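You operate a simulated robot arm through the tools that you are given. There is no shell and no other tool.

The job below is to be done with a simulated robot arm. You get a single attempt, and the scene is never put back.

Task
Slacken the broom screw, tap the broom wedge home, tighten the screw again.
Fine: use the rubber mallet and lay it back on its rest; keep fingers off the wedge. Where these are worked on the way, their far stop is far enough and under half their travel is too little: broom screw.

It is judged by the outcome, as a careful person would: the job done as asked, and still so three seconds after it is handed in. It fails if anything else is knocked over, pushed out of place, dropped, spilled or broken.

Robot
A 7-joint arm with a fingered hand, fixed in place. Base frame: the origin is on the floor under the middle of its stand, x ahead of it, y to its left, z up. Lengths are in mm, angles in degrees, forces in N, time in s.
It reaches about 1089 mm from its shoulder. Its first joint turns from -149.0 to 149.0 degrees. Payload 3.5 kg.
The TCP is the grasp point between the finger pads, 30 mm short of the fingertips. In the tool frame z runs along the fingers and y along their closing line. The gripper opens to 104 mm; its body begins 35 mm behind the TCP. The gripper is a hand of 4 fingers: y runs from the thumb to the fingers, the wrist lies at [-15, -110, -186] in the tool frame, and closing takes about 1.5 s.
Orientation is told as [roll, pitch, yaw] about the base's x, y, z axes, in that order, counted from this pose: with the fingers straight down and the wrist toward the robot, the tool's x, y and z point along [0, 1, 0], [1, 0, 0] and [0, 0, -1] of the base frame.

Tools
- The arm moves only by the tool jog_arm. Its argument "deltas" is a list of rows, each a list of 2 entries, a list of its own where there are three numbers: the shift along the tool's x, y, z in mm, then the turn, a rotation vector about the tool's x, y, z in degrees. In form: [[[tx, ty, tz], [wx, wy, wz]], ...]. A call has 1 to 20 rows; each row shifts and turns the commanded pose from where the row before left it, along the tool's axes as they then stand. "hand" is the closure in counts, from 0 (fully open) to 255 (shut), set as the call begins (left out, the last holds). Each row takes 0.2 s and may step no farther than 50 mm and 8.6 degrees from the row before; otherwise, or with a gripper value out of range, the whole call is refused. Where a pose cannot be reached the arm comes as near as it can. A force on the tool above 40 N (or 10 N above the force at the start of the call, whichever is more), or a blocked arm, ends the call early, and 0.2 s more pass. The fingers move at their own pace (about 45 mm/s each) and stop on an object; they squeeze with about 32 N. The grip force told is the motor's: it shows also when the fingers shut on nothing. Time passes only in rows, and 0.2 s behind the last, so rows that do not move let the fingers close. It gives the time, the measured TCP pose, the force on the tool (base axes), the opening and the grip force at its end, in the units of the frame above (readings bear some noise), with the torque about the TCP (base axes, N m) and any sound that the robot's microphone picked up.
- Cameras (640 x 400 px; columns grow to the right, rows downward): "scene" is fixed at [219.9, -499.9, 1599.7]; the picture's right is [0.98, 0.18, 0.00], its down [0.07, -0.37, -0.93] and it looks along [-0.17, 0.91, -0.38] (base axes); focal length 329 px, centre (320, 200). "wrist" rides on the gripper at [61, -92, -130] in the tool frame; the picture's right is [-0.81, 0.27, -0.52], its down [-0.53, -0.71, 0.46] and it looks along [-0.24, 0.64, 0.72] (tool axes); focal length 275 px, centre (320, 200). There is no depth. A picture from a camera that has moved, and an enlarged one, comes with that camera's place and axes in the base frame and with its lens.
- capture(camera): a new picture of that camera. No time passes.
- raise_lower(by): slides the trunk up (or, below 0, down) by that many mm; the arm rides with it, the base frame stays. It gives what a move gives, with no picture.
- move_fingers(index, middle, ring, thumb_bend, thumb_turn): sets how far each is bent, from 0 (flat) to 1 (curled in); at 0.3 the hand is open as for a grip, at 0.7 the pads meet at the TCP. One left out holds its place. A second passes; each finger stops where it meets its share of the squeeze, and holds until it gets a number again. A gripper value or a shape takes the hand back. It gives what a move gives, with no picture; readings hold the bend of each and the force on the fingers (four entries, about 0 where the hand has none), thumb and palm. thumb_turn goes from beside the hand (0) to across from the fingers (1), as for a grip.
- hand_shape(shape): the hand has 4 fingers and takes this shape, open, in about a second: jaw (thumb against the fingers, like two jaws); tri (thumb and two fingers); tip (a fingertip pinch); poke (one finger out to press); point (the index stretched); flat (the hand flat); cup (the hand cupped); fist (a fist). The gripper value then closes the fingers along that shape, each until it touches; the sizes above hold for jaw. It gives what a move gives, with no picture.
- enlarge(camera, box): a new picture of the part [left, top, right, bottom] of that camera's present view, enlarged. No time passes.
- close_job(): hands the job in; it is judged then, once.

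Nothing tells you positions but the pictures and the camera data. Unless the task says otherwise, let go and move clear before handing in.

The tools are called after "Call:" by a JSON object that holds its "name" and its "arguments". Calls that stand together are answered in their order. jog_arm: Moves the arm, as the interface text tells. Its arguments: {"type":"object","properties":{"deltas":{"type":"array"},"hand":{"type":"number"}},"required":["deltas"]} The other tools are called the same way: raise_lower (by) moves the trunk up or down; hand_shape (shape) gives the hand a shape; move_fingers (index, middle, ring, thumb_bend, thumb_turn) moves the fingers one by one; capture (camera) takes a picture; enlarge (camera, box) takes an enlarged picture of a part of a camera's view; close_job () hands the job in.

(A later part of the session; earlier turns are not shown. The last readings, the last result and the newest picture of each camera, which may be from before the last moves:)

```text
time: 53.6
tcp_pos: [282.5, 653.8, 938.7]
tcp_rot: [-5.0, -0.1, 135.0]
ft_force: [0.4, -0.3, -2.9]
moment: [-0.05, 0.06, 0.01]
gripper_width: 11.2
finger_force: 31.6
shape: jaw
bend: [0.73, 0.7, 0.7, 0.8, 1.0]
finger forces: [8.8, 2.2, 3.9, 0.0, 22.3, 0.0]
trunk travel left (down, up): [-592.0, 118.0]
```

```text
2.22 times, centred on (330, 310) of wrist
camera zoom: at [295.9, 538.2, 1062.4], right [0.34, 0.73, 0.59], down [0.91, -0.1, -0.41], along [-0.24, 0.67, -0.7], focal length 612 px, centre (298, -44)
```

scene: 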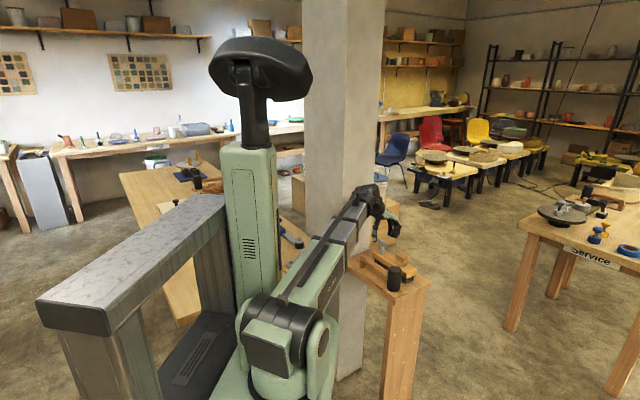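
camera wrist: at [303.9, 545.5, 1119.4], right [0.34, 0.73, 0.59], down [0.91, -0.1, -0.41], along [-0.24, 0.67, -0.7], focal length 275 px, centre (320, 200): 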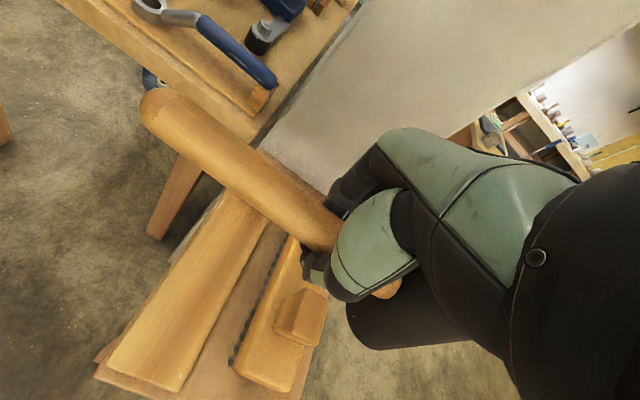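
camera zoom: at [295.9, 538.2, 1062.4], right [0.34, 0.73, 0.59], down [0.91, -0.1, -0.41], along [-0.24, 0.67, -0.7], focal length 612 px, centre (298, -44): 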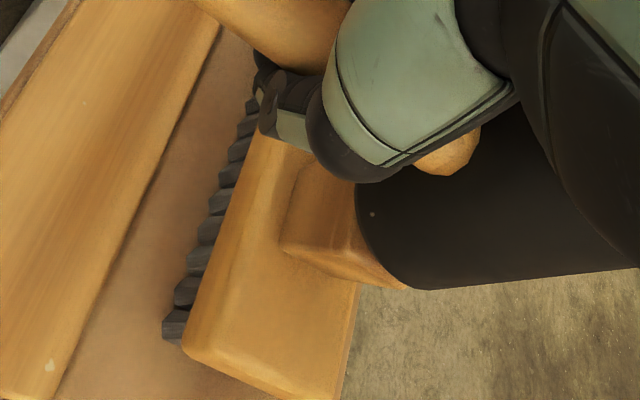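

The head is centred over the wedge with about 10 mm gap. I lower in small steps to find contact.

Call:
{"name": "jog_arm", "arguments": {"deltas": [[[0.35, 0, 4], [0, 0, 0]], [[0.35, 0, 4], [0, 0, 0]], [[0.26, 0, 3], [0, 0, 0]], [[0.26, 0, 3], [0, 0, 0]], [[0, 0, 0], [0, 0, 0]]]}}

Call:
{"name": "enlarge", "arguments": {"camera": "scene", "box": [370, 220, 430, 270]}}

```text
time: 54.8
tcp_pos: [281.2, 653.0, 923.5]
tcp_rot: [-5.0, -0.1, 135.1]
ft_force: [-1.8, -2.3, -0.4]
moment: [-0.02, 0.04, 0.02]
gripper_width: 11.5
finger_force: 31.6
shape: jaw
bend: [0.73, 0.7, 0.7, 0.8, 1.0]
finger forces: [8.7, 1.7, 2.2, 0.0, 22.8, 0.1]
trunk travel left (down, up): [-592.0, 118.0]
```

```text
8.00 times, centred on (400, 245) of scene
camera zoom: at [219.9, -499.9, 1599.7], right [0.98, 0.18, 0.0], down [0.07, -0.37, -0.93], along [-0.17, 0.91, -0.38], focal length 2630 px, centre (-320, -160)
```

zoom: 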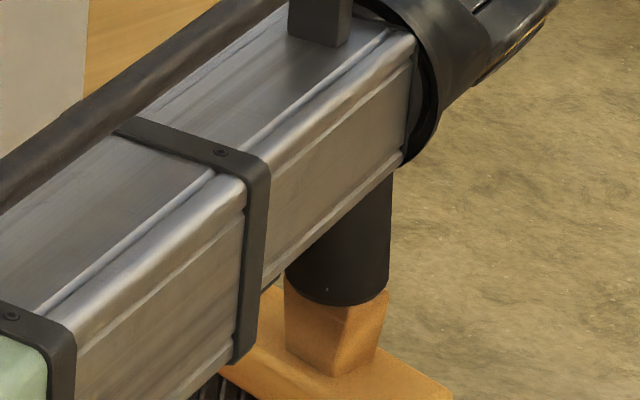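

Contact found at TCP z≈924 (mallet weight taken by the wedge). Now a moderate tap: up 25 mm, then quickly down a few mm past contact.

Call:
{"name": "jog_arm", "arguments": {"deltas": [[[-2.2, 0, -24.9], [0, 0, 0]], [[0, 0, 0], [0, 0, 0]], [[2.7, 0, 30.9], [0, 0, 0]], [[0, 0, 0], [0, 0, 0]]]}}

Call:
{"name": "enlarge", "arguments": {"camera": "scene", "box": [370, 220, 430, 270]}}

Call:
{"name": "capture", "arguments": {"camera": "wrist"}}

```text
time: 55.8
tcp_pos: [280.5, 652.3, 918.7]
tcp_rot: [-5.0, 0.1, 135.2]
ft_force: [-1.2, -4.0, 1.0]
moment: [0.04, 0.03, -0.01]
gripper_width: 11.2
finger_force: 31.6
shape: jaw
bend: [0.73, 0.7, 0.7, 0.8, 1.0]
finger forces: [8.1, 1.4, 1.9, 0.0, 22.7, 0.0]
trunk travel left (down, up): [-592.0, 118.0]
```

```text
8.00 times, centred on (400, 245) of scene
camera zoom: at [219.9, -499.9, 1599.7], right [0.98, 0.18, 0.0], down [0.07, -0.37, -0.93], along [-0.17, 0.91, -0.38], focal length 2630 px, centre (-320, -160)
```

zoom: 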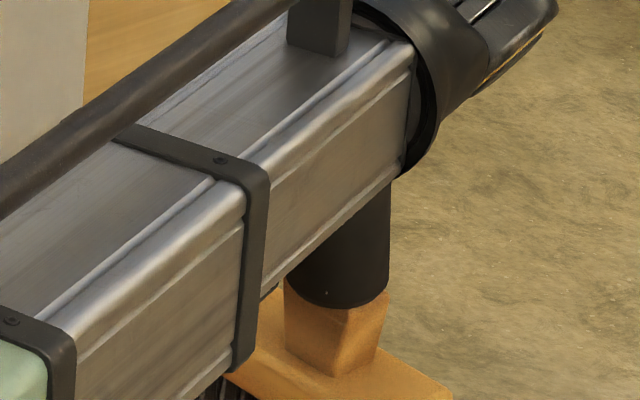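

```text
taken
camera wrist: at [295.0, 537.2, 1043.6], right [0.34, 0.73, 0.59], down [0.91, -0.1, -0.41], along [-0.24, 0.67, -0.7], focal length 275 px, centre (320, 200)
```

wrist: 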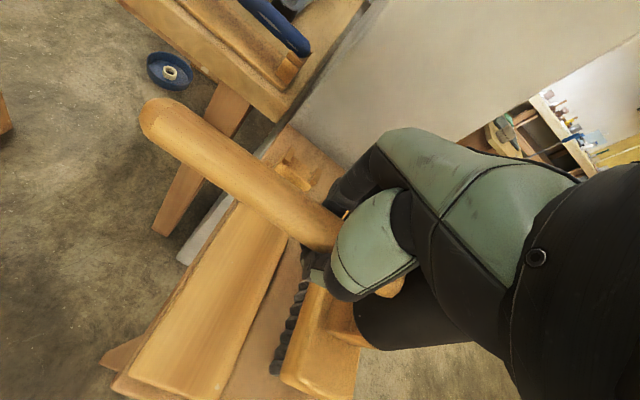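

The wedge didn't move: the held head just pivoted a few degrees. I try a brisker tap with full speed through contact.

Call:
{"name": "jog_arm", "arguments": {"deltas": [[[-2.1, 0, -23.9], [0, 0, 0]], [[-2.1, 0, -23.9], [0, 0, 0]], [[0, 0, 0], [0, 0, 0]], [[4.3, 0, 49.8], [0, 0, 0]], [[0, 0, 0], [0, 0, 0]]]}}

Call:
{"name": "enlarge", "arguments": {"camera": "scene", "box": [370, 220, 430, 270]}}

Call:
{"name": "capture", "arguments": {"camera": "wrist"}}

```text
time: 57.0
tcp_pos: [281.2, 654.5, 916.8]
tcp_rot: [-5.0, 0.0, 135.1]
ft_force: [-0.9, -1.6, 0.4]
moment: [0.05, -0.02, 0.01]
gripper_width: 11.1
finger_force: 31.8
shape: jaw
bend: [0.73, 0.7, 0.7, 0.8, 1.0]
finger forces: [7.7, 1.4, 1.9, 0.0, 22.4, 0.1]
trunk travel left (down, up): [-592.0, 118.0]
```

```text
8.00 times, centred on (400, 245) of scene
camera zoom: at [219.9, -499.9, 1599.7], right [0.98, 0.18, 0.0], down [0.07, -0.37, -0.93], along [-0.17, 0.91, -0.38], focal length 2630 px, centre (-320, -160)
```

zoom: 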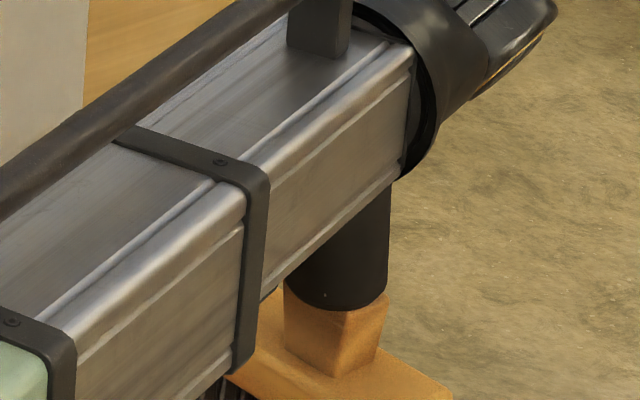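

```text
taken
camera wrist: at [295.0, 538.1, 1041.8], right [0.34, 0.73, 0.59], down [0.91, -0.1, -0.41], along [-0.24, 0.67, -0.7], focal length 275 px, centre (320, 200)
```

wrist: 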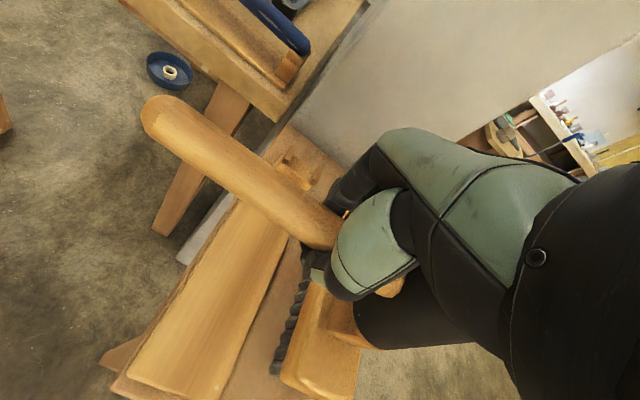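

Comparing the pictures, the wedge top has actually gone down a few mm with these taps. I keep tapping with a bit more follow-through.

Call:
{"name": "jog_arm", "arguments": {"deltas": [[[-1.75, 0, -19.9], [0, 0, 0]], [[-1.75, 0, -19.9], [0, 0, 0]], [[0, 0, 0], [0, 0, 0]], [[4.2, 0, 47.8], [0, 0, 0]], [[0, 0, 0], [0, 0, 0]]]}}

Call:
{"name": "enlarge", "arguments": {"camera": "scene", "box": [370, 220, 430, 270]}}

Call:
{"name": "enlarge", "arguments": {"camera": "wrist", "box": [220, 220, 440, 400]}}

```text
time: 58.2
tcp_pos: [281.8, 654.7, 908.6]
tcp_rot: [-5.0, 0.0, 135.2]
ft_force: [-3.0, -3.4, 1.1]
moment: [-0.02, -0.05, -0.05]
gripper_width: 10.6
finger_force: 32.0
shape: jaw
bend: [0.73, 0.7, 0.7, 0.81, 1.0]
finger forces: [7.1, 0.7, 0.7, 0.0, 4.2, 0.0]
trunk travel left (down, up): [-592.0, 118.0]
```

```text
8.00 times, centred on (400, 245) of scene
camera zoom: at [219.9, -499.9, 1599.7], right [0.98, 0.18, 0.0], down [0.07, -0.37, -0.93], along [-0.17, 0.91, -0.38], focal length 2630 px, centre (-320, -160)
```

zoom: 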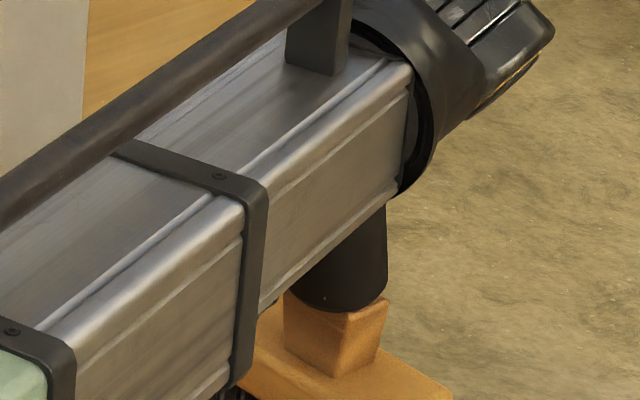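

```text
2.22 times, centred on (330, 310) of wrist
camera zoom: at [294.8, 537.9, 1032.5], right [0.34, 0.73, 0.59], down [0.91, -0.1, -0.41], along [-0.24, 0.67, -0.7], focal length 612 px, centre (298, -44)
```

zoom: 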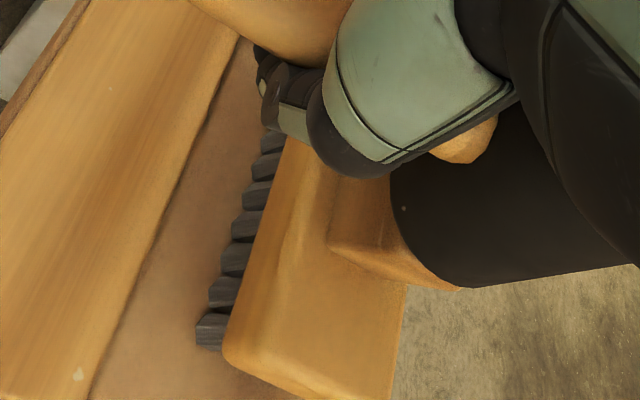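

The wedge is now down about 6 mm, but the mallet pivoted in the hand with the longer follow-through. I raise it and check how it sits in the grip.

Call:
{"name": "jog_arm", "arguments": {"deltas": [[[-2.2, 0, -24.9], [0, 0, 0]], [[-2.2, 0, -24.9], [0, 0, 0]], [[0, 0, 0], [0, 0, 0]]]}}

Call:
{"name": "capture", "arguments": {"camera": "wrist"}}

Call:
{"name": "enlarge", "arguments": {"camera": "scene", "box": [360, 200, 440, 270]}}

```text
time: 59.0
tcp_pos: [281.5, 654.1, 960.0]
tcp_rot: [-4.9, 0.0, 135.1]
ft_force: [0.3, -0.1, -2.8]
moment: [-0.06, 0.09, 0.04]
gripper_width: 10.5
finger_force: 31.9
shape: jaw
bend: [0.73, 0.7, 0.7, 0.81, 1.0]
finger forces: [3.1, 1.6, 2.9, 0.0, 5.3, 0.0]
trunk travel left (down, up): [-592.0, 118.0]
```

```text
taken
camera wrist: at [294.5, 537.5, 1083.5], right [0.34, 0.73, 0.59], down [0.91, -0.1, -0.41], along [-0.24, 0.67, -0.7], focal length 275 px, centre (320, 200)
```

wrist: 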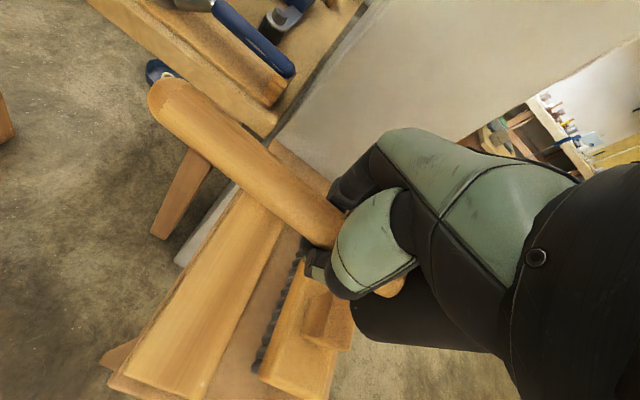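

```text
5.71 times, centred on (400, 235) of scene
camera zoom: at [219.9, -499.9, 1599.7], right [0.98, 0.18, 0.0], down [0.07, -0.37, -0.93], along [-0.17, 0.91, -0.38], focal length 1879 px, centre (-137, 0)
```

zoom: 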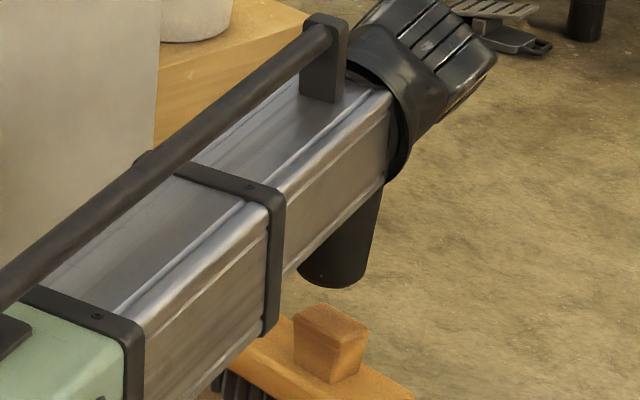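

The jaw shape ends its stroke at 0.7, so middle and ring only cage the handle loosely. I curl the fingers further around it, in a small step first, for a firmer power grip.

Call:
{"name": "move_fingers", "arguments": {"index": 0.8, "middle": 0.8, "ring": 0.8, "thumb_bend": 0.85}}

Call:
{"name": "capture", "arguments": {"camera": "wrist"}}

Call:
{"name": "enlarge", "arguments": {"camera": "scene", "box": [360, 200, 440, 270]}}

```text
time: 60.0
tcp_pos: [281.3, 653.1, 960.1]
tcp_rot: [-5.0, 0.0, 135.1]
ft_force: [0.5, 0.7, 0.3]
moment: [-0.08, 0.1, 0.01]
gripper_width: 0.1
finger_force: 1.5
shape: fingers
bend: [0.75, 0.79, 0.79, 0.78, 1.0]
finger forces: [0.0, 0.0, 3.1, 0.0, 0.1, 0.5]
trunk travel left (down, up): [-592.0, 118.0]
```

```text
taken
camera wrist: at [294.5, 537.5, 1083.2], right [0.34, 0.73, 0.59], down [0.91, -0.1, -0.41], along [-0.24, 0.67, -0.7], focal length 275 px, centre (320, 200)
```

wrist: 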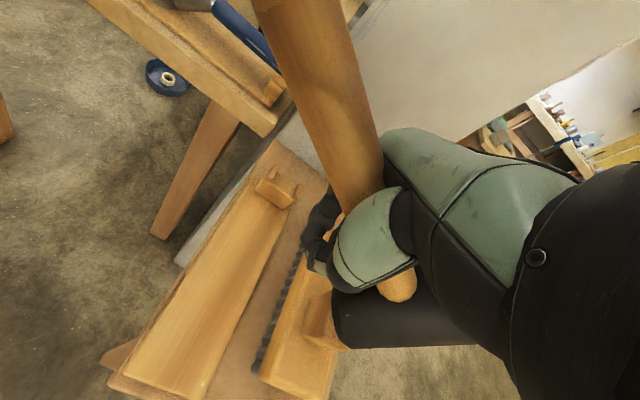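

```text
5.71 times, centred on (400, 235) of scene
camera zoom: at [219.9, -499.9, 1599.7], right [0.98, 0.18, 0.0], down [0.07, -0.37, -0.93], along [-0.17, 0.91, -0.38], focal length 1879 px, centre (-137, 0)
```

zoom: 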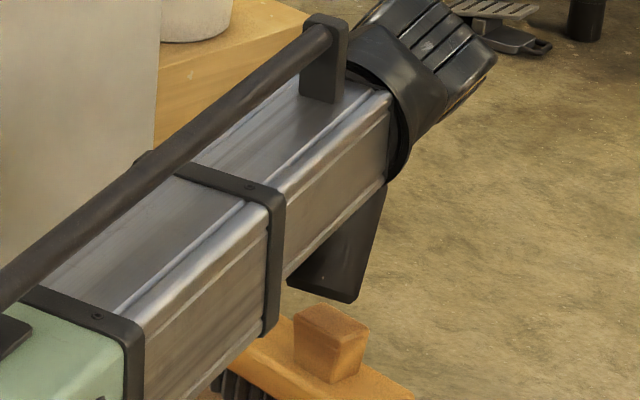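

The mallet has swung head-down within the closed fingers; it is caged but loose. I check whether it is steady before moving anything.

Call:
{"name": "jog_arm", "arguments": {"deltas": [[[0, 0, 0], [0, 0, 0]]]}}

Call:
{"name": "capture", "arguments": {"camera": "wrist"}}

Call:
{"name": "enlarge", "arguments": {"camera": "scene", "box": [370, 220, 430, 270]}}

```text
time: 60.4
tcp_pos: [281.1, 652.2, 958.7]
tcp_rot: [-5.0, 0.0, 135.1]
ft_force: [-0.2, -0.3, 0.2]
moment: [-0.1, 0.08, 0.02]
gripper_width: 0.1
finger_force: 2.2
shape: fingers
bend: [0.75, 0.79, 0.79, 0.78, 1.0]
finger forces: [0.1, 0.1, 3.1, 0.1, 0.1, 0.4]
trunk travel left (down, up): [-592.0, 118.0]
```

```text
taken
camera wrist: at [294.5, 537.5, 1083.2], right [0.34, 0.73, 0.59], down [0.91, -0.1, -0.41], along [-0.24, 0.67, -0.7], focal length 275 px, centre (320, 200)
```

wrist: 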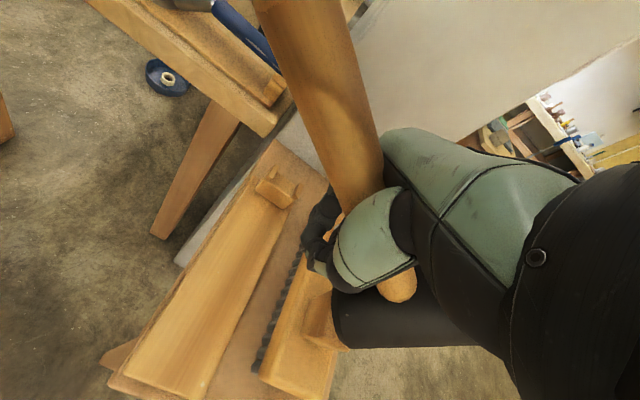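

```text
8.00 times, centred on (400, 245) of scene
camera zoom: at [219.9, -499.9, 1599.7], right [0.98, 0.18, 0.0], down [0.07, -0.37, -0.93], along [-0.17, 0.91, -0.38], focal length 2630 px, centre (-320, -160)
```

zoom: 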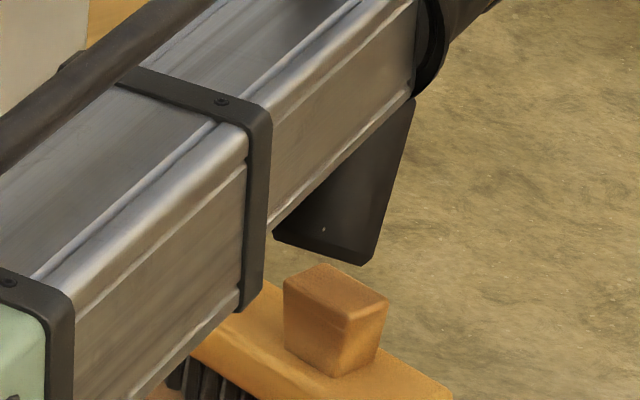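

It is steady, hooked by the ring finger and palm. The safest course is to bring it back to its rest slowly and re-grip it better there; first I raise slowly.

Call:
{"name": "jog_arm", "arguments": {"deltas": [[[-0.7, 0, -8], [0, 0, 0]], [[-1, 0, -12], [0, 0, 0]], [[-1, 0, -12], [0, 0, 0]], [[-1, 0, -12], [0, 0, 0]], [[-0.7, 0, -8], [0, 0, 0]], [[-0.3, 0, -4], [0, 0, 0]], [[0, 0, 0], [0, 0, 0]]]}}

Call:
{"name": "enlarge", "arguments": {"camera": "scene", "box": [360, 180, 440, 270]}}

Call:
{"name": "capture", "arguments": {"camera": "wrist"}}

```text
time: 62.0
tcp_pos: [283.2, 652.4, 1014.9]
tcp_rot: [-5.0, 0.0, 135.1]
ft_force: [0.1, 0.0, -3.0]
moment: [-0.12, 0.09, 0.0]
gripper_width: 0.0
finger_force: 2.0
shape: fingers
bend: [0.75, 0.79, 0.79, 0.78, 1.0]
finger forces: [0.0, 0.0, 3.0, 0.1, 0.1, 0.4]
trunk travel left (down, up): [-592.0, 118.0]
```

```text
4.44 times, centred on (400, 225) of scene
camera zoom: at [219.9, -499.9, 1599.7], right [0.98, 0.18, 0.0], down [0.07, -0.37, -0.93], along [-0.17, 0.91, -0.38], focal length 1461 px, centre (-36, 89)
```

zoom: 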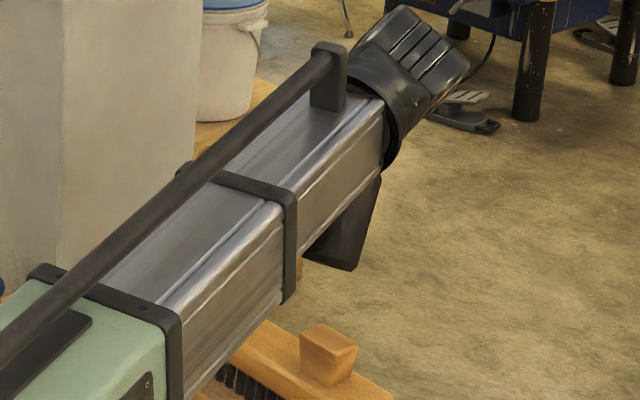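

```text
taken
camera wrist: at [296.0, 537.0, 1138.8], right [0.34, 0.73, 0.59], down [0.91, -0.1, -0.41], along [-0.24, 0.67, -0.7], focal length 275 px, centre (320, 200)
```

wrist: 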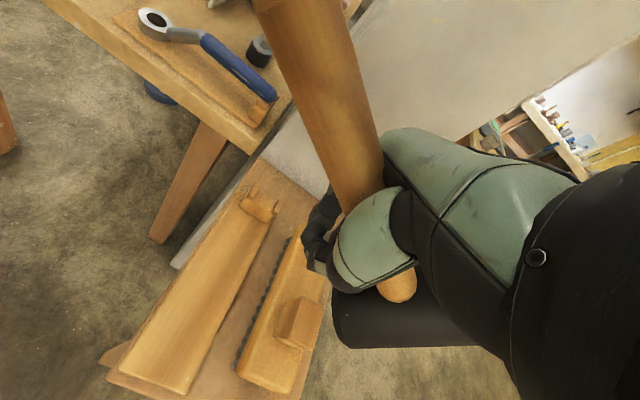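

It holds steady. I turn slowly back to yaw 45 about the vertical.

Call:
{"name": "jog_arm", "arguments": {"deltas": [[[0, 0, 0], [0.22, 0, 2.49]], [[0, 0, 0], [0.44, 0, 4.98]], [[0, 0, 0], [0.44, 0, 4.98]], [[0, 0, 0], [0.44, 0, 4.98]], [[0, 0, 0], [0.44, 0, 4.98]], [[0, 0, 0], [0.44, 0, 4.98]], [[0, 0, 0], [0.44, 0, 4.98]], [[0, 0, 0], [0.44, 0, 4.98]], [[0, 0, 0], [0.44, 0, 4.98]], [[0, 0, 0], [0.44, 0, 4.98]], [[0, 0, 0], [0.44, 0, 4.98]], [[0, 0, 0], [0.44, 0, 4.98]], [[0, 0, 0], [0.44, 0, 4.98]], [[0, 0, 0], [0.44, 0, 4.98]], [[0, 0, 0], [0.44, 0, 4.98]], [[0, 0, 0], [0.44, 0, 4.98]], [[0, 0, 0], [0.44, 0, 4.98]], [[0, 0, 0], [0.44, 0, 4.98]], [[0, 0, 0], [0.22, 0, 2.49]], [[0, 0, 0], [0, 0, 0]]]}}

Call:
{"name": "capture", "arguments": {"camera": "wrist"}}

Call:
{"name": "enlarge", "arguments": {"camera": "scene", "box": [340, 170, 440, 290]}}

```text
time: 66.2
tcp_pos: [282.9, 653.4, 1015.0]
tcp_rot: [-5.1, 0.0, 44.8]
ft_force: [0.1, 0.5, -2.5]
moment: [0.09, 0.1, -0.01]
gripper_width: 0.1
finger_force: 1.4
shape: fingers
bend: [0.75, 0.79, 0.79, 0.78, 1.0]
finger forces: [0.0, 0.0, 3.0, 0.0, 0.1, 0.5]
trunk travel left (down, up): [-592.0, 118.0]
```

```text
taken
camera wrist: at [166.6, 639.8, 1139.0], right [0.73, -0.34, 0.59], down [-0.1, -0.91, -0.41], along [0.67, 0.24, -0.7], focal length 275 px, centre (320, 200)
```

wrist: 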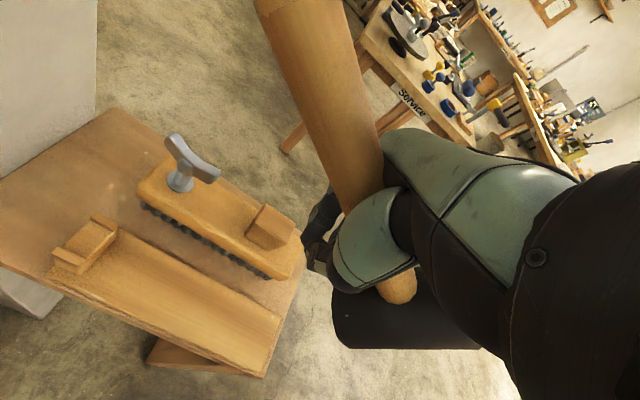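

```text
3.33 times, centred on (390, 230) of scene
camera zoom: at [219.9, -499.9, 1599.7], right [0.98, 0.18, 0.0], down [0.07, -0.37, -0.93], along [-0.17, 0.91, -0.38], focal length 1096 px, centre (87, 100)
```

zoom: 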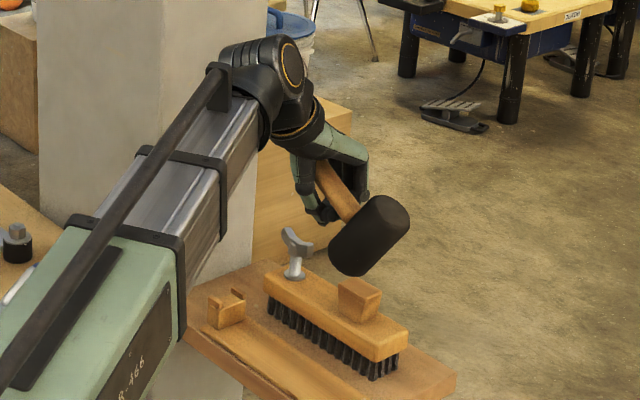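

Now it's clearly visible: head drooping about 40°. I tilt the hand the other way by 35° so the mallet becomes level for laying down.

Call:
{"name": "jog_arm", "arguments": {"deltas": [[[0, 0, 0], [0, -3, 0]], [[0, 0, 0], [0, -4, 0]], [[0, 0, 0], [0, -4, 0]], [[0, 0, 0], [0, -4, 0]], [[0, 0, 0], [0, -4, 0]], [[0, 0, 0], [0, -4, 0]], [[0, 0, 0], [0, -3, 0]], [[0, 0, 0], [0, -2, 0]], [[0, 0, 0], [0, 0, 0]]]}}

Call:
{"name": "capture", "arguments": {"camera": "wrist"}}

Call:
{"name": "enlarge", "arguments": {"camera": "scene", "box": [340, 170, 440, 290]}}

```text
time: 68.2
tcp_pos: [283.1, 653.4, 1014.8]
tcp_rot: [-33.1, 0.0, 45.1]
ft_force: [0.0, -0.1, -3.5]
moment: [0.11, 0.07, 0.01]
gripper_width: 0.0
finger_force: 1.8
shape: fingers
bend: [0.75, 0.79, 0.79, 0.78, 1.0]
finger forces: [0.1, 0.0, 3.3, 0.0, 0.3, 0.6]
trunk travel left (down, up): [-592.0, 118.0]
```

```text
taken
camera wrist: at [131.0, 675.2, 1090.2], right [0.48, -0.08, 0.88], down [-0.01, -1.0, -0.09], along [0.88, 0.03, -0.47], focal length 275 px, centre (320, 200)
```

wrist: 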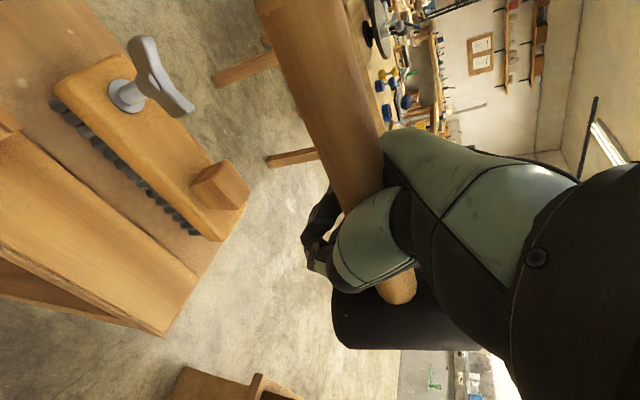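

```text
3.33 times, centred on (390, 230) of scene
camera zoom: at [219.9, -499.9, 1599.7], right [0.98, 0.18, 0.0], down [0.07, -0.37, -0.93], along [-0.17, 0.91, -0.38], focal length 1096 px, centre (87, 100)
```

zoom: 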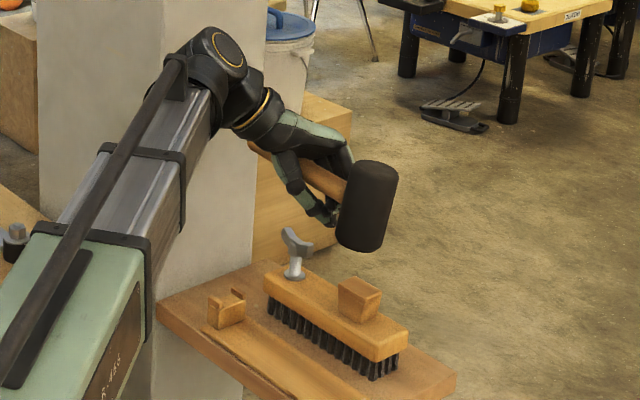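

Nearly level now, with about 8° to go. I finish the tilt and check again.

Call:
{"name": "jog_arm", "arguments": {"deltas": [[[0, 0, 0], [0, -3, 0]], [[0, 0, 0], [0, -3, 0]], [[0, 0, 0], [0, -2, 0]], [[0, 0, 0], [0, 0, 0]]]}}

Call:
{"name": "enlarge", "arguments": {"camera": "scene", "box": [345, 180, 425, 250]}}

Call:
{"name": "capture", "arguments": {"camera": "scene"}}

```text
time: 69.2
tcp_pos: [283.5, 654.2, 1015.0]
tcp_rot: [-41.1, -0.1, 45.0]
ft_force: [-1.3, -0.3, -2.4]
moment: [0.06, 0.03, -0.02]
gripper_width: 0.0
finger_force: 2.3
shape: fingers
bend: [0.75, 0.79, 0.79, 0.78, 1.0]
finger forces: [0.0, 0.0, 3.4, 0.0, 0.2, 0.6]
trunk travel left (down, up): [-592.0, 118.0]
```

```text
5.71 times, centred on (385, 215) of scene
camera zoom: at [219.9, -499.9, 1599.7], right [0.98, 0.18, 0.0], down [0.07, -0.37, -0.93], along [-0.17, 0.91, -0.38], focal length 1879 px, centre (-51, 114)
```

zoom: 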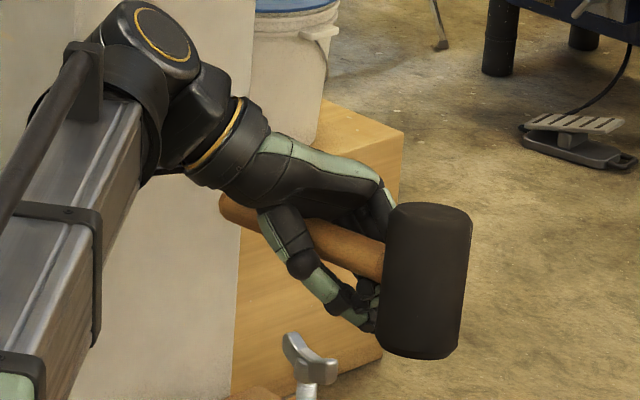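

```text
taken
```

scene: 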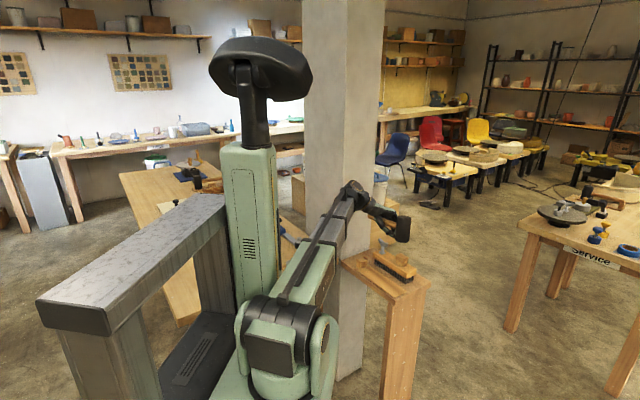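

The mallet is level now. I enlarge to measure the head and handle end precisely for laying it down.

Call:
{"name": "enlarge", "arguments": {"camera": "scene", "box": [365, 200, 415, 245]}}

Call:
{"name": "capture", "arguments": {"camera": "wrist"}}

```text
8.89 times, centred on (390, 222) of scene
camera zoom: at [219.9, -499.9, 1599.7], right [0.98, 0.18, 0.0], down [0.07, -0.37, -0.93], along [-0.17, 0.91, -0.38], focal length 2923 px, centre (-302, 0)
```

zoom: 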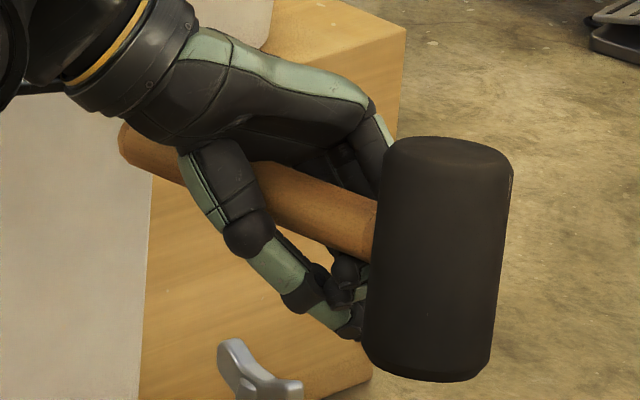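

```text
taken
camera wrist: at [124.5, 682.2, 1072.4], right [0.39, 0.0, 0.92], down [-0.01, -1.0, 0.01], along [0.92, -0.01, -0.39], focal length 275 px, centre (320, 200)
```

wrist: 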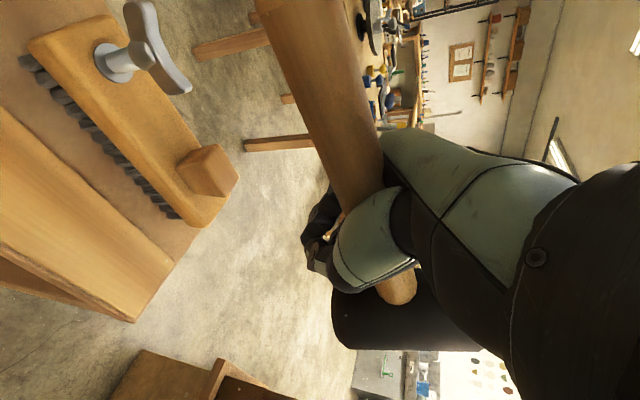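

The head and handle are almost level, only slightly rolled, which will settle on the flat board. I shift toward the rest line, ease the tilt 3°, and lower slowly to well above the rest for a visual check.

Call:
{"name": "jog_arm", "arguments": {"deltas": [[[0, -11, 0], [0, 1.5, 0]], [[0, -11, 0], [0, 1.5, 0]], [[9.2, 0, 11.8], [0, 0, 0]], [[12.3, 0, 15.8], [0, 0, 0]], [[12.3, 0, 15.8], [0, 0, 0]], [[12.3, 0, 15.8], [0, 0, 0]], [[12.3, 0, 15.8], [0, 0, 0]], [[12.3, 0, 15.8], [0, 0, 0]], [[12.3, 0, 15.8], [0, 0, 0]], [[9.2, 0, 11.8], [0, 0, 0]], [[0, 0, 0], [0, 0, 0]]]}}

Call:
{"name": "enlarge", "arguments": {"camera": "scene", "box": [340, 225, 440, 300]}}

Call:
{"name": "capture", "arguments": {"camera": "wrist"}}

Call:
{"name": "capture", "arguments": {"camera": "scene"}}

```text
time: 71.6
tcp_pos: [267.8, 637.7, 865.0]
tcp_rot: [-38.0, 0.0, 45.1]
ft_force: [-0.1, 1.0, -3.7]
moment: [0.07, 0.05, 0.01]
gripper_width: 0.1
finger_force: 1.8
shape: fingers
bend: [0.75, 0.79, 0.79, 0.78, 1.0]
finger forces: [0.0, 0.0, 3.3, 0.1, 0.1, 0.3]
trunk travel left (down, up): [-592.0, 118.0]
```

```text
5.33 times, centred on (390, 262) of scene
camera zoom: at [219.9, -499.9, 1599.7], right [0.98, 0.18, 0.0], down [0.07, -0.37, -0.93], along [-0.17, 0.91, -0.38], focal length 1754 px, centre (-53, -133)
```

zoom: 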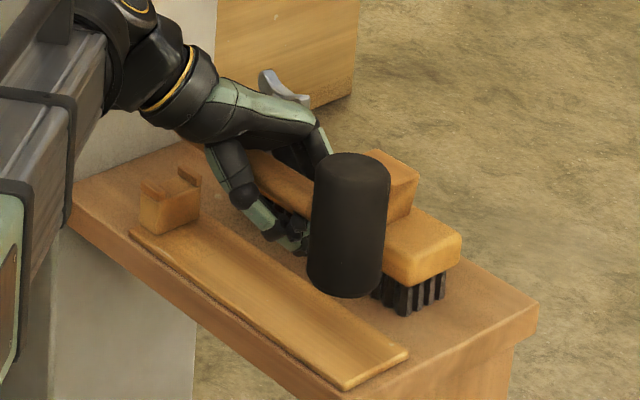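

```text
taken
camera wrist: at [112.0, 664.4, 929.4], right [0.42, -0.03, 0.91], down [-0.01, -1.0, -0.03], along [0.91, 0.01, -0.42], focal length 275 px, centre (320, 200)
```

wrist: 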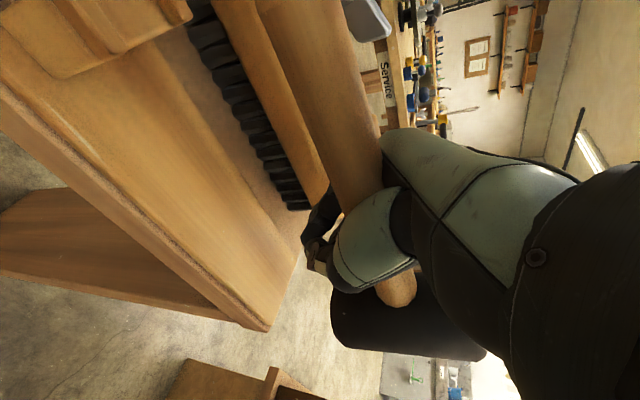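

```text
taken
```

scene: 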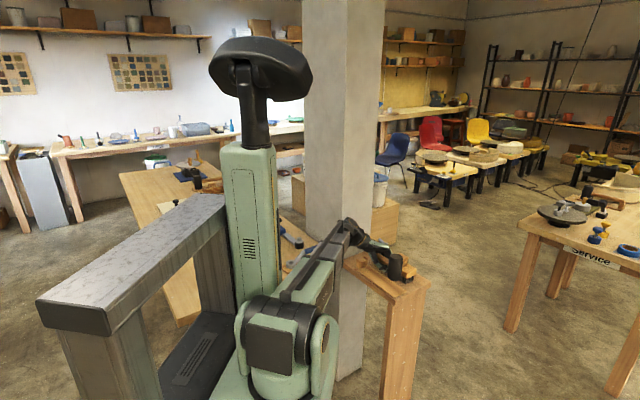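

The mallet now sits in the picture just as it did on the rest, only about 55 mm higher and some 3 mm toward the robot. I correct sideways and lower another 35 mm.

Call:
{"name": "jog_arm", "arguments": {"deltas": [[[1.2, 3, -0.9], [0, 0, 0]], [[6.2, 0, 7.9], [0, 0, 0]], [[6.2, 0, 7.9], [0, 0, 0]], [[6.2, 0, 7.9], [0, 0, 0]], [[3.1, 0, 3.9], [0, 0, 0]], [[0, 0, 0], [0, 0, 0]]]}}

Call:
{"name": "enlarge", "arguments": {"camera": "scene", "box": [340, 225, 440, 300]}}

Call:
{"name": "capture", "arguments": {"camera": "wrist"}}

```text
time: 73.0
tcp_pos: [267.8, 640.4, 830.1]
tcp_rot: [-38.0, 0.0, 45.1]
ft_force: [-0.3, 0.1, -3.9]
moment: [0.04, 0.01, 0.0]
gripper_width: 0.0
finger_force: 2.2
shape: fingers
bend: [0.75, 0.79, 0.79, 0.78, 1.0]
finger forces: [0.1, 0.1, 3.3, 0.0, 0.0, 0.3]
trunk travel left (down, up): [-592.0, 118.0]
```

```text
5.33 times, centred on (390, 262) of scene
camera zoom: at [219.9, -499.9, 1599.7], right [0.98, 0.18, 0.0], down [0.07, -0.37, -0.93], along [-0.17, 0.91, -0.38], focal length 1754 px, centre (-53, -133)
```

zoom: 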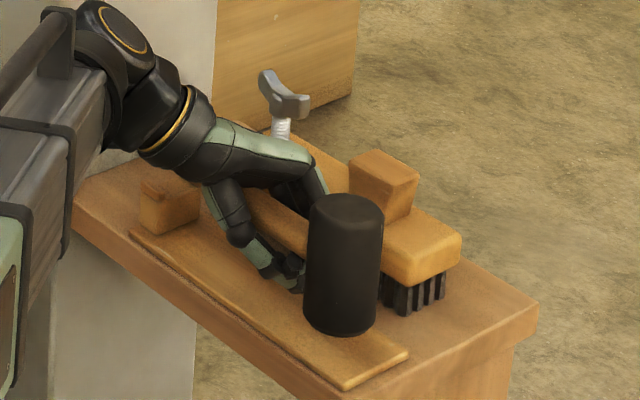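

```text
taken
camera wrist: at [111.8, 667.2, 894.1], right [0.42, -0.03, 0.91], down [-0.01, -1.0, -0.03], along [0.91, 0.01, -0.42], focal length 275 px, centre (320, 200)
```

wrist: 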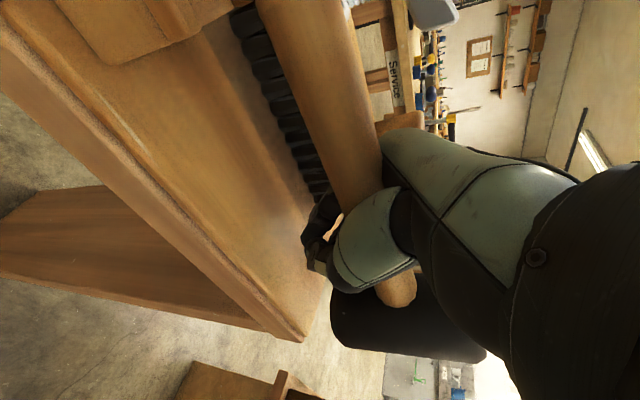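

Now about 20 mm above the rest. I compare with the earlier zoom of the mallet at rest.

Call:
{"name": "enlarge", "arguments": {"camera": "scene", "box": [360, 230, 420, 290]}}

Call:
{"name": "enlarge", "arguments": {"camera": "wrist", "box": [20, 0, 340, 200]}}

```text
6.67 times, centred on (390, 260) of scene
camera zoom: at [219.9, -499.9, 1599.7], right [0.98, 0.18, 0.0], down [0.07, -0.37, -0.93], along [-0.17, 0.91, -0.38], focal length 2192 px, centre (-147, -200)
```

zoom: 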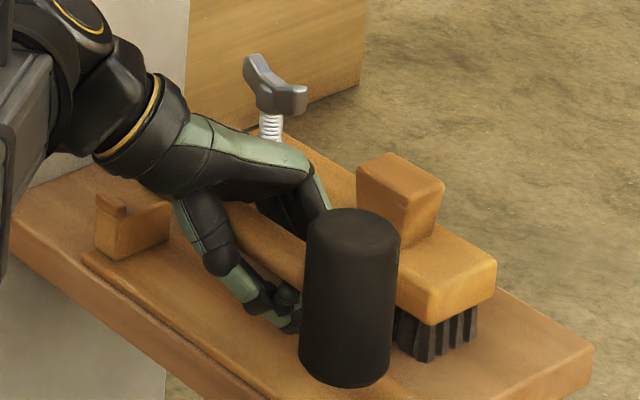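

```text
2.00 times, centred on (180, 100) of wrist
camera zoom: at [111.8, 667.2, 894.1], right [0.42, -0.03, 0.91], down [-0.01, -1.0, -0.03], along [0.91, 0.01, -0.42], focal length 551 px, centre (600, 400)
```

zoom: 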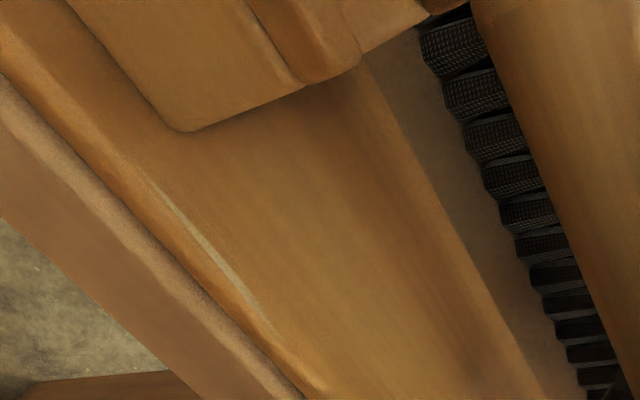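

By comparing views I find about 18–19 mm to go, with the mallet ~2 mm toward the broom and ~3 mm too far in. I correct these and lower 14 mm.

Call:
{"name": "jog_arm", "arguments": {"deltas": [[[-2, -2, 1.5], [0, 0, 0]], [[3.1, 0, 3.9], [0, 0, 0]], [[3.1, 0, 3.9], [0, 0, 0]], [[2.5, 0, 3.2], [0, 0, 0]], [[0, 0, 0], [0, 0, 0]]]}}

Call:
{"name": "enlarge", "arguments": {"camera": "scene", "box": [360, 230, 420, 290]}}

Call:
{"name": "enlarge", "arguments": {"camera": "scene", "box": [340, 225, 440, 300]}}

```text
time: 74.2
tcp_pos: [267.3, 636.2, 816.3]
tcp_rot: [-38.0, 0.0, 45.1]
ft_force: [0.7, -0.7, 0.9]
moment: [0.09, -0.05, 0.0]
gripper_width: 0.2
finger_force: 2.0
shape: fingers
bend: [0.75, 0.79, 0.79, 0.78, 1.0]
finger forces: [0.0, 0.1, 3.4, 0.0, 0.1, 0.3]
trunk travel left (down, up): [-592.0, 118.0]
```

```text
6.67 times, centred on (390, 260) of scene
camera zoom: at [219.9, -499.9, 1599.7], right [0.98, 0.18, 0.0], down [0.07, -0.37, -0.93], along [-0.17, 0.91, -0.38], focal length 2192 px, centre (-147, -200)
```

zoom: 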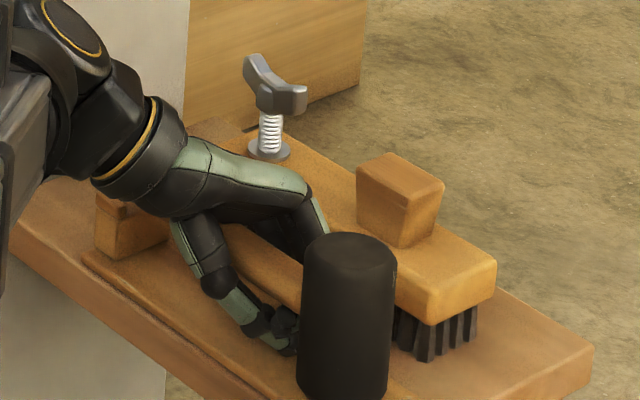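

```text
5.33 times, centred on (390, 262) of scene
camera zoom: at [219.9, -499.9, 1599.7], right [0.98, 0.18, 0.0], down [0.07, -0.37, -0.93], along [-0.17, 0.91, -0.38], focal length 1754 px, centre (-53, -133)
```

zoom: 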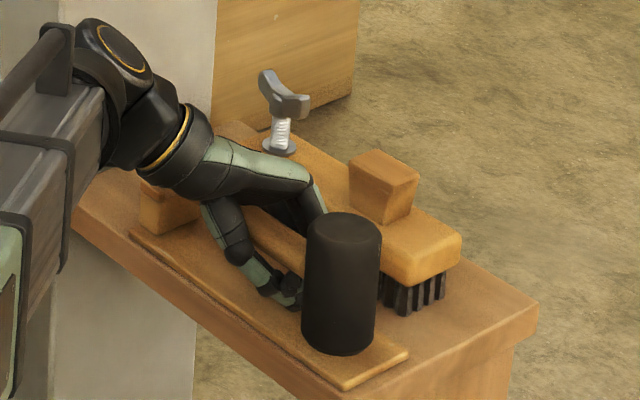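

The head bottom has touched the board (weight now carried). I keep lowering in 1 mm steps so that the handle end settles into the notch.

Call:
{"name": "jog_arm", "arguments": {"deltas": [[[0.62, 0, 0.79], [0, 0, 0]], [[0.62, 0, 0.79], [0, 0, 0]], [[0.62, 0, 0.79], [0, 0, 0]], [[0, 0, 0], [0, 0, 0]]]}}

Call:
{"name": "enlarge", "arguments": {"camera": "scene", "box": [340, 225, 440, 300]}}

Call:
{"name": "enlarge", "arguments": {"camera": "scene", "box": [355, 240, 405, 285]}}

Call:
{"name": "capture", "arguments": {"camera": "wrist"}}

```text
time: 75.2
tcp_pos: [267.9, 637.2, 812.8]
tcp_rot: [-37.9, 0.0, 45.0]
ft_force: [3.3, -1.3, 8.9]
moment: [0.09, -0.17, 0.0]
gripper_width: 0.1
finger_force: 1.1
shape: fingers
bend: [0.78, 0.79, 0.79, 0.78, 1.0]
finger forces: [0.1, 0.0, 3.4, 0.1, 0.0, 0.4]
trunk travel left (down, up): [-592.0, 118.0]
```

```text
5.33 times, centred on (390, 262) of scene
camera zoom: at [219.9, -499.9, 1599.7], right [0.98, 0.18, 0.0], down [0.07, -0.37, -0.93], along [-0.17, 0.91, -0.38], focal length 1754 px, centre (-53, -133)
```

zoom: 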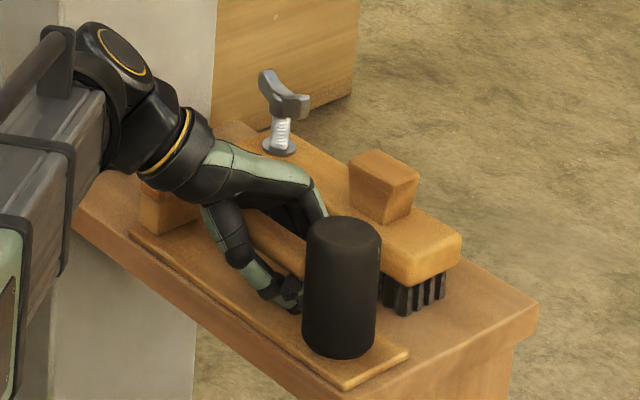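

```text
8.89 times, centred on (380, 262) of scene
camera zoom: at [219.9, -499.9, 1599.7], right [0.98, 0.18, 0.0], down [0.07, -0.37, -0.93], along [-0.17, 0.91, -0.38], focal length 2923 px, centre (-213, -356)
```

zoom: 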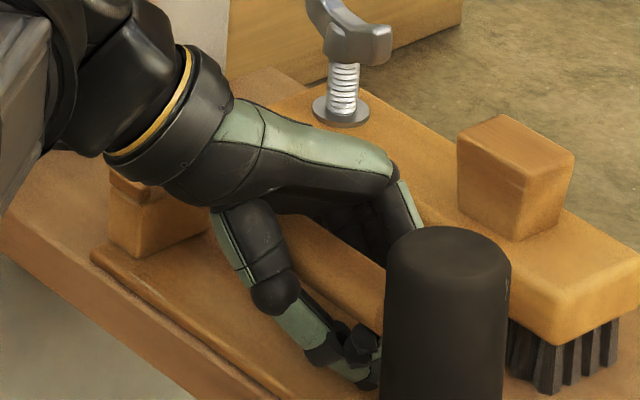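

```text
taken
camera wrist: at [112.0, 663.0, 877.9], right [0.42, -0.03, 0.91], down [-0.01, -1.0, -0.03], along [0.91, 0.01, -0.42], focal length 275 px, centre (320, 200)
```

wrist: 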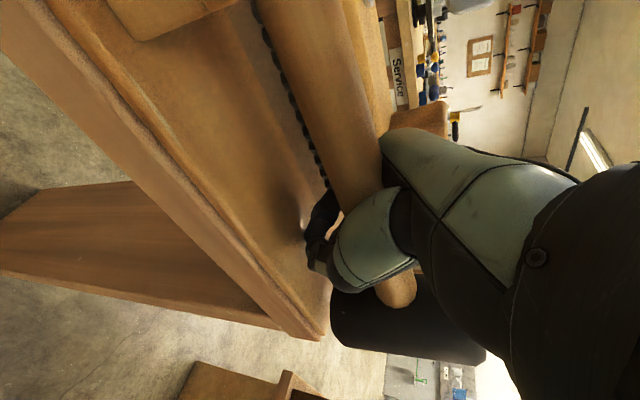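

The head is seated, and a fingertip is just meeting the board (8.9 N). I raise 2 mm and then start opening the thumb and fingers gradually so the handle settles in the notch.

Call:
{"name": "jog_arm", "arguments": {"deltas": [[[-1.2, 0, -1.6], [0, 0, 0]], [[0, 0, 0], [0, 0, 0]]]}}

Call:
{"name": "move_fingers", "arguments": {"thumb_bend": 0.6, "index": 0.72, "middle": 0.74, "ring": 0.74}}

Call:
{"name": "enlarge", "arguments": {"camera": "scene", "box": [340, 225, 440, 300]}}

Call:
{"name": "capture", "arguments": {"camera": "wrist"}}

```text
time: 75.8
tcp_pos: [267.4, 636.5, 814.2]
tcp_rot: [-38.0, 0.2, 45.1]
ft_force: [-0.1, 0.5, -0.2]
moment: [0.08, 0.04, 0.01]
gripper_width: 0.0
finger_force: 2.0
shape: fingers
bend: [0.78, 0.79, 0.79, 0.78, 1.0]
finger forces: [0.1, 0.1, 3.4, 0.0, 0.1, 0.3]
trunk travel left (down, up): [-592.0, 118.0]
```

```text
time: 76.8
tcp_pos: [268.7, 635.9, 816.5]
tcp_rot: [-38.0, 0.0, 45.1]
ft_force: [2.6, 4.8, 15.0]
moment: [0.02, -0.22, 0.05]
gripper_width: 10.3
finger_force: 7.6
shape: fingers
bend: [0.72, 0.74, 0.74, 0.6, 1.0]
finger forces: [15.0, 0.0, 0.1, 0.0, 0.2, 0.0]
trunk travel left (down, up): [-592.0, 118.0]
```

```text
5.33 times, centred on (390, 262) of scene
camera zoom: at [219.9, -499.9, 1599.7], right [0.98, 0.18, 0.0], down [0.07, -0.37, -0.93], along [-0.17, 0.91, -0.38], focal length 1754 px, centre (-53, -133)
```

zoom: 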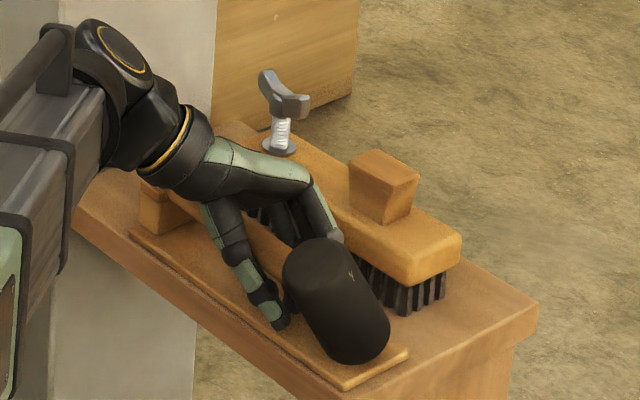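

```text
taken
camera wrist: at [111.7, 663.0, 880.2], right [0.42, -0.03, 0.91], down [-0.01, -1.0, -0.03], along [0.91, 0.01, -0.42], focal length 275 px, centre (320, 200)
```

wrist: 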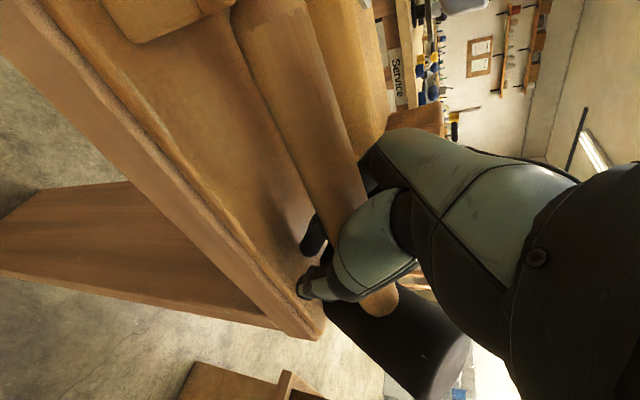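

The head has rolled sideways as the fingers opened. I look closer before doing anything further.

Call:
{"name": "enlarge", "arguments": {"camera": "scene", "box": [365, 245, 425, 295]}}

Call:
{"name": "enlarge", "arguments": {"camera": "wrist", "box": [200, 100, 480, 400]}}

```text
8.00 times, centred on (395, 270) of scene
camera zoom: at [219.9, -499.9, 1599.7], right [0.98, 0.18, 0.0], down [0.07, -0.37, -0.93], along [-0.17, 0.91, -0.38], focal length 2630 px, centre (-280, -360)
```

zoom: 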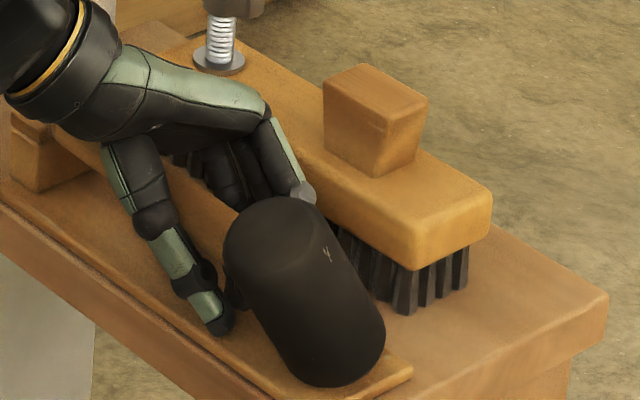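

```text
1.33 times, centred on (340, 250) of wrist
camera zoom: at [111.7, 663.0, 880.2], right [0.42, -0.03, 0.91], down [-0.01, -1.0, -0.03], along [0.91, 0.01, -0.42], focal length 367 px, centre (293, 133)
```

zoom: 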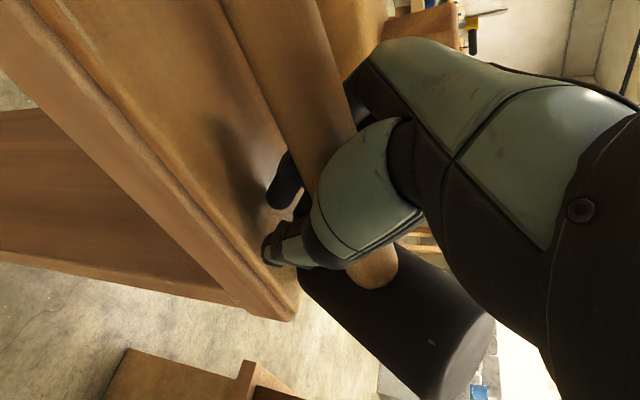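

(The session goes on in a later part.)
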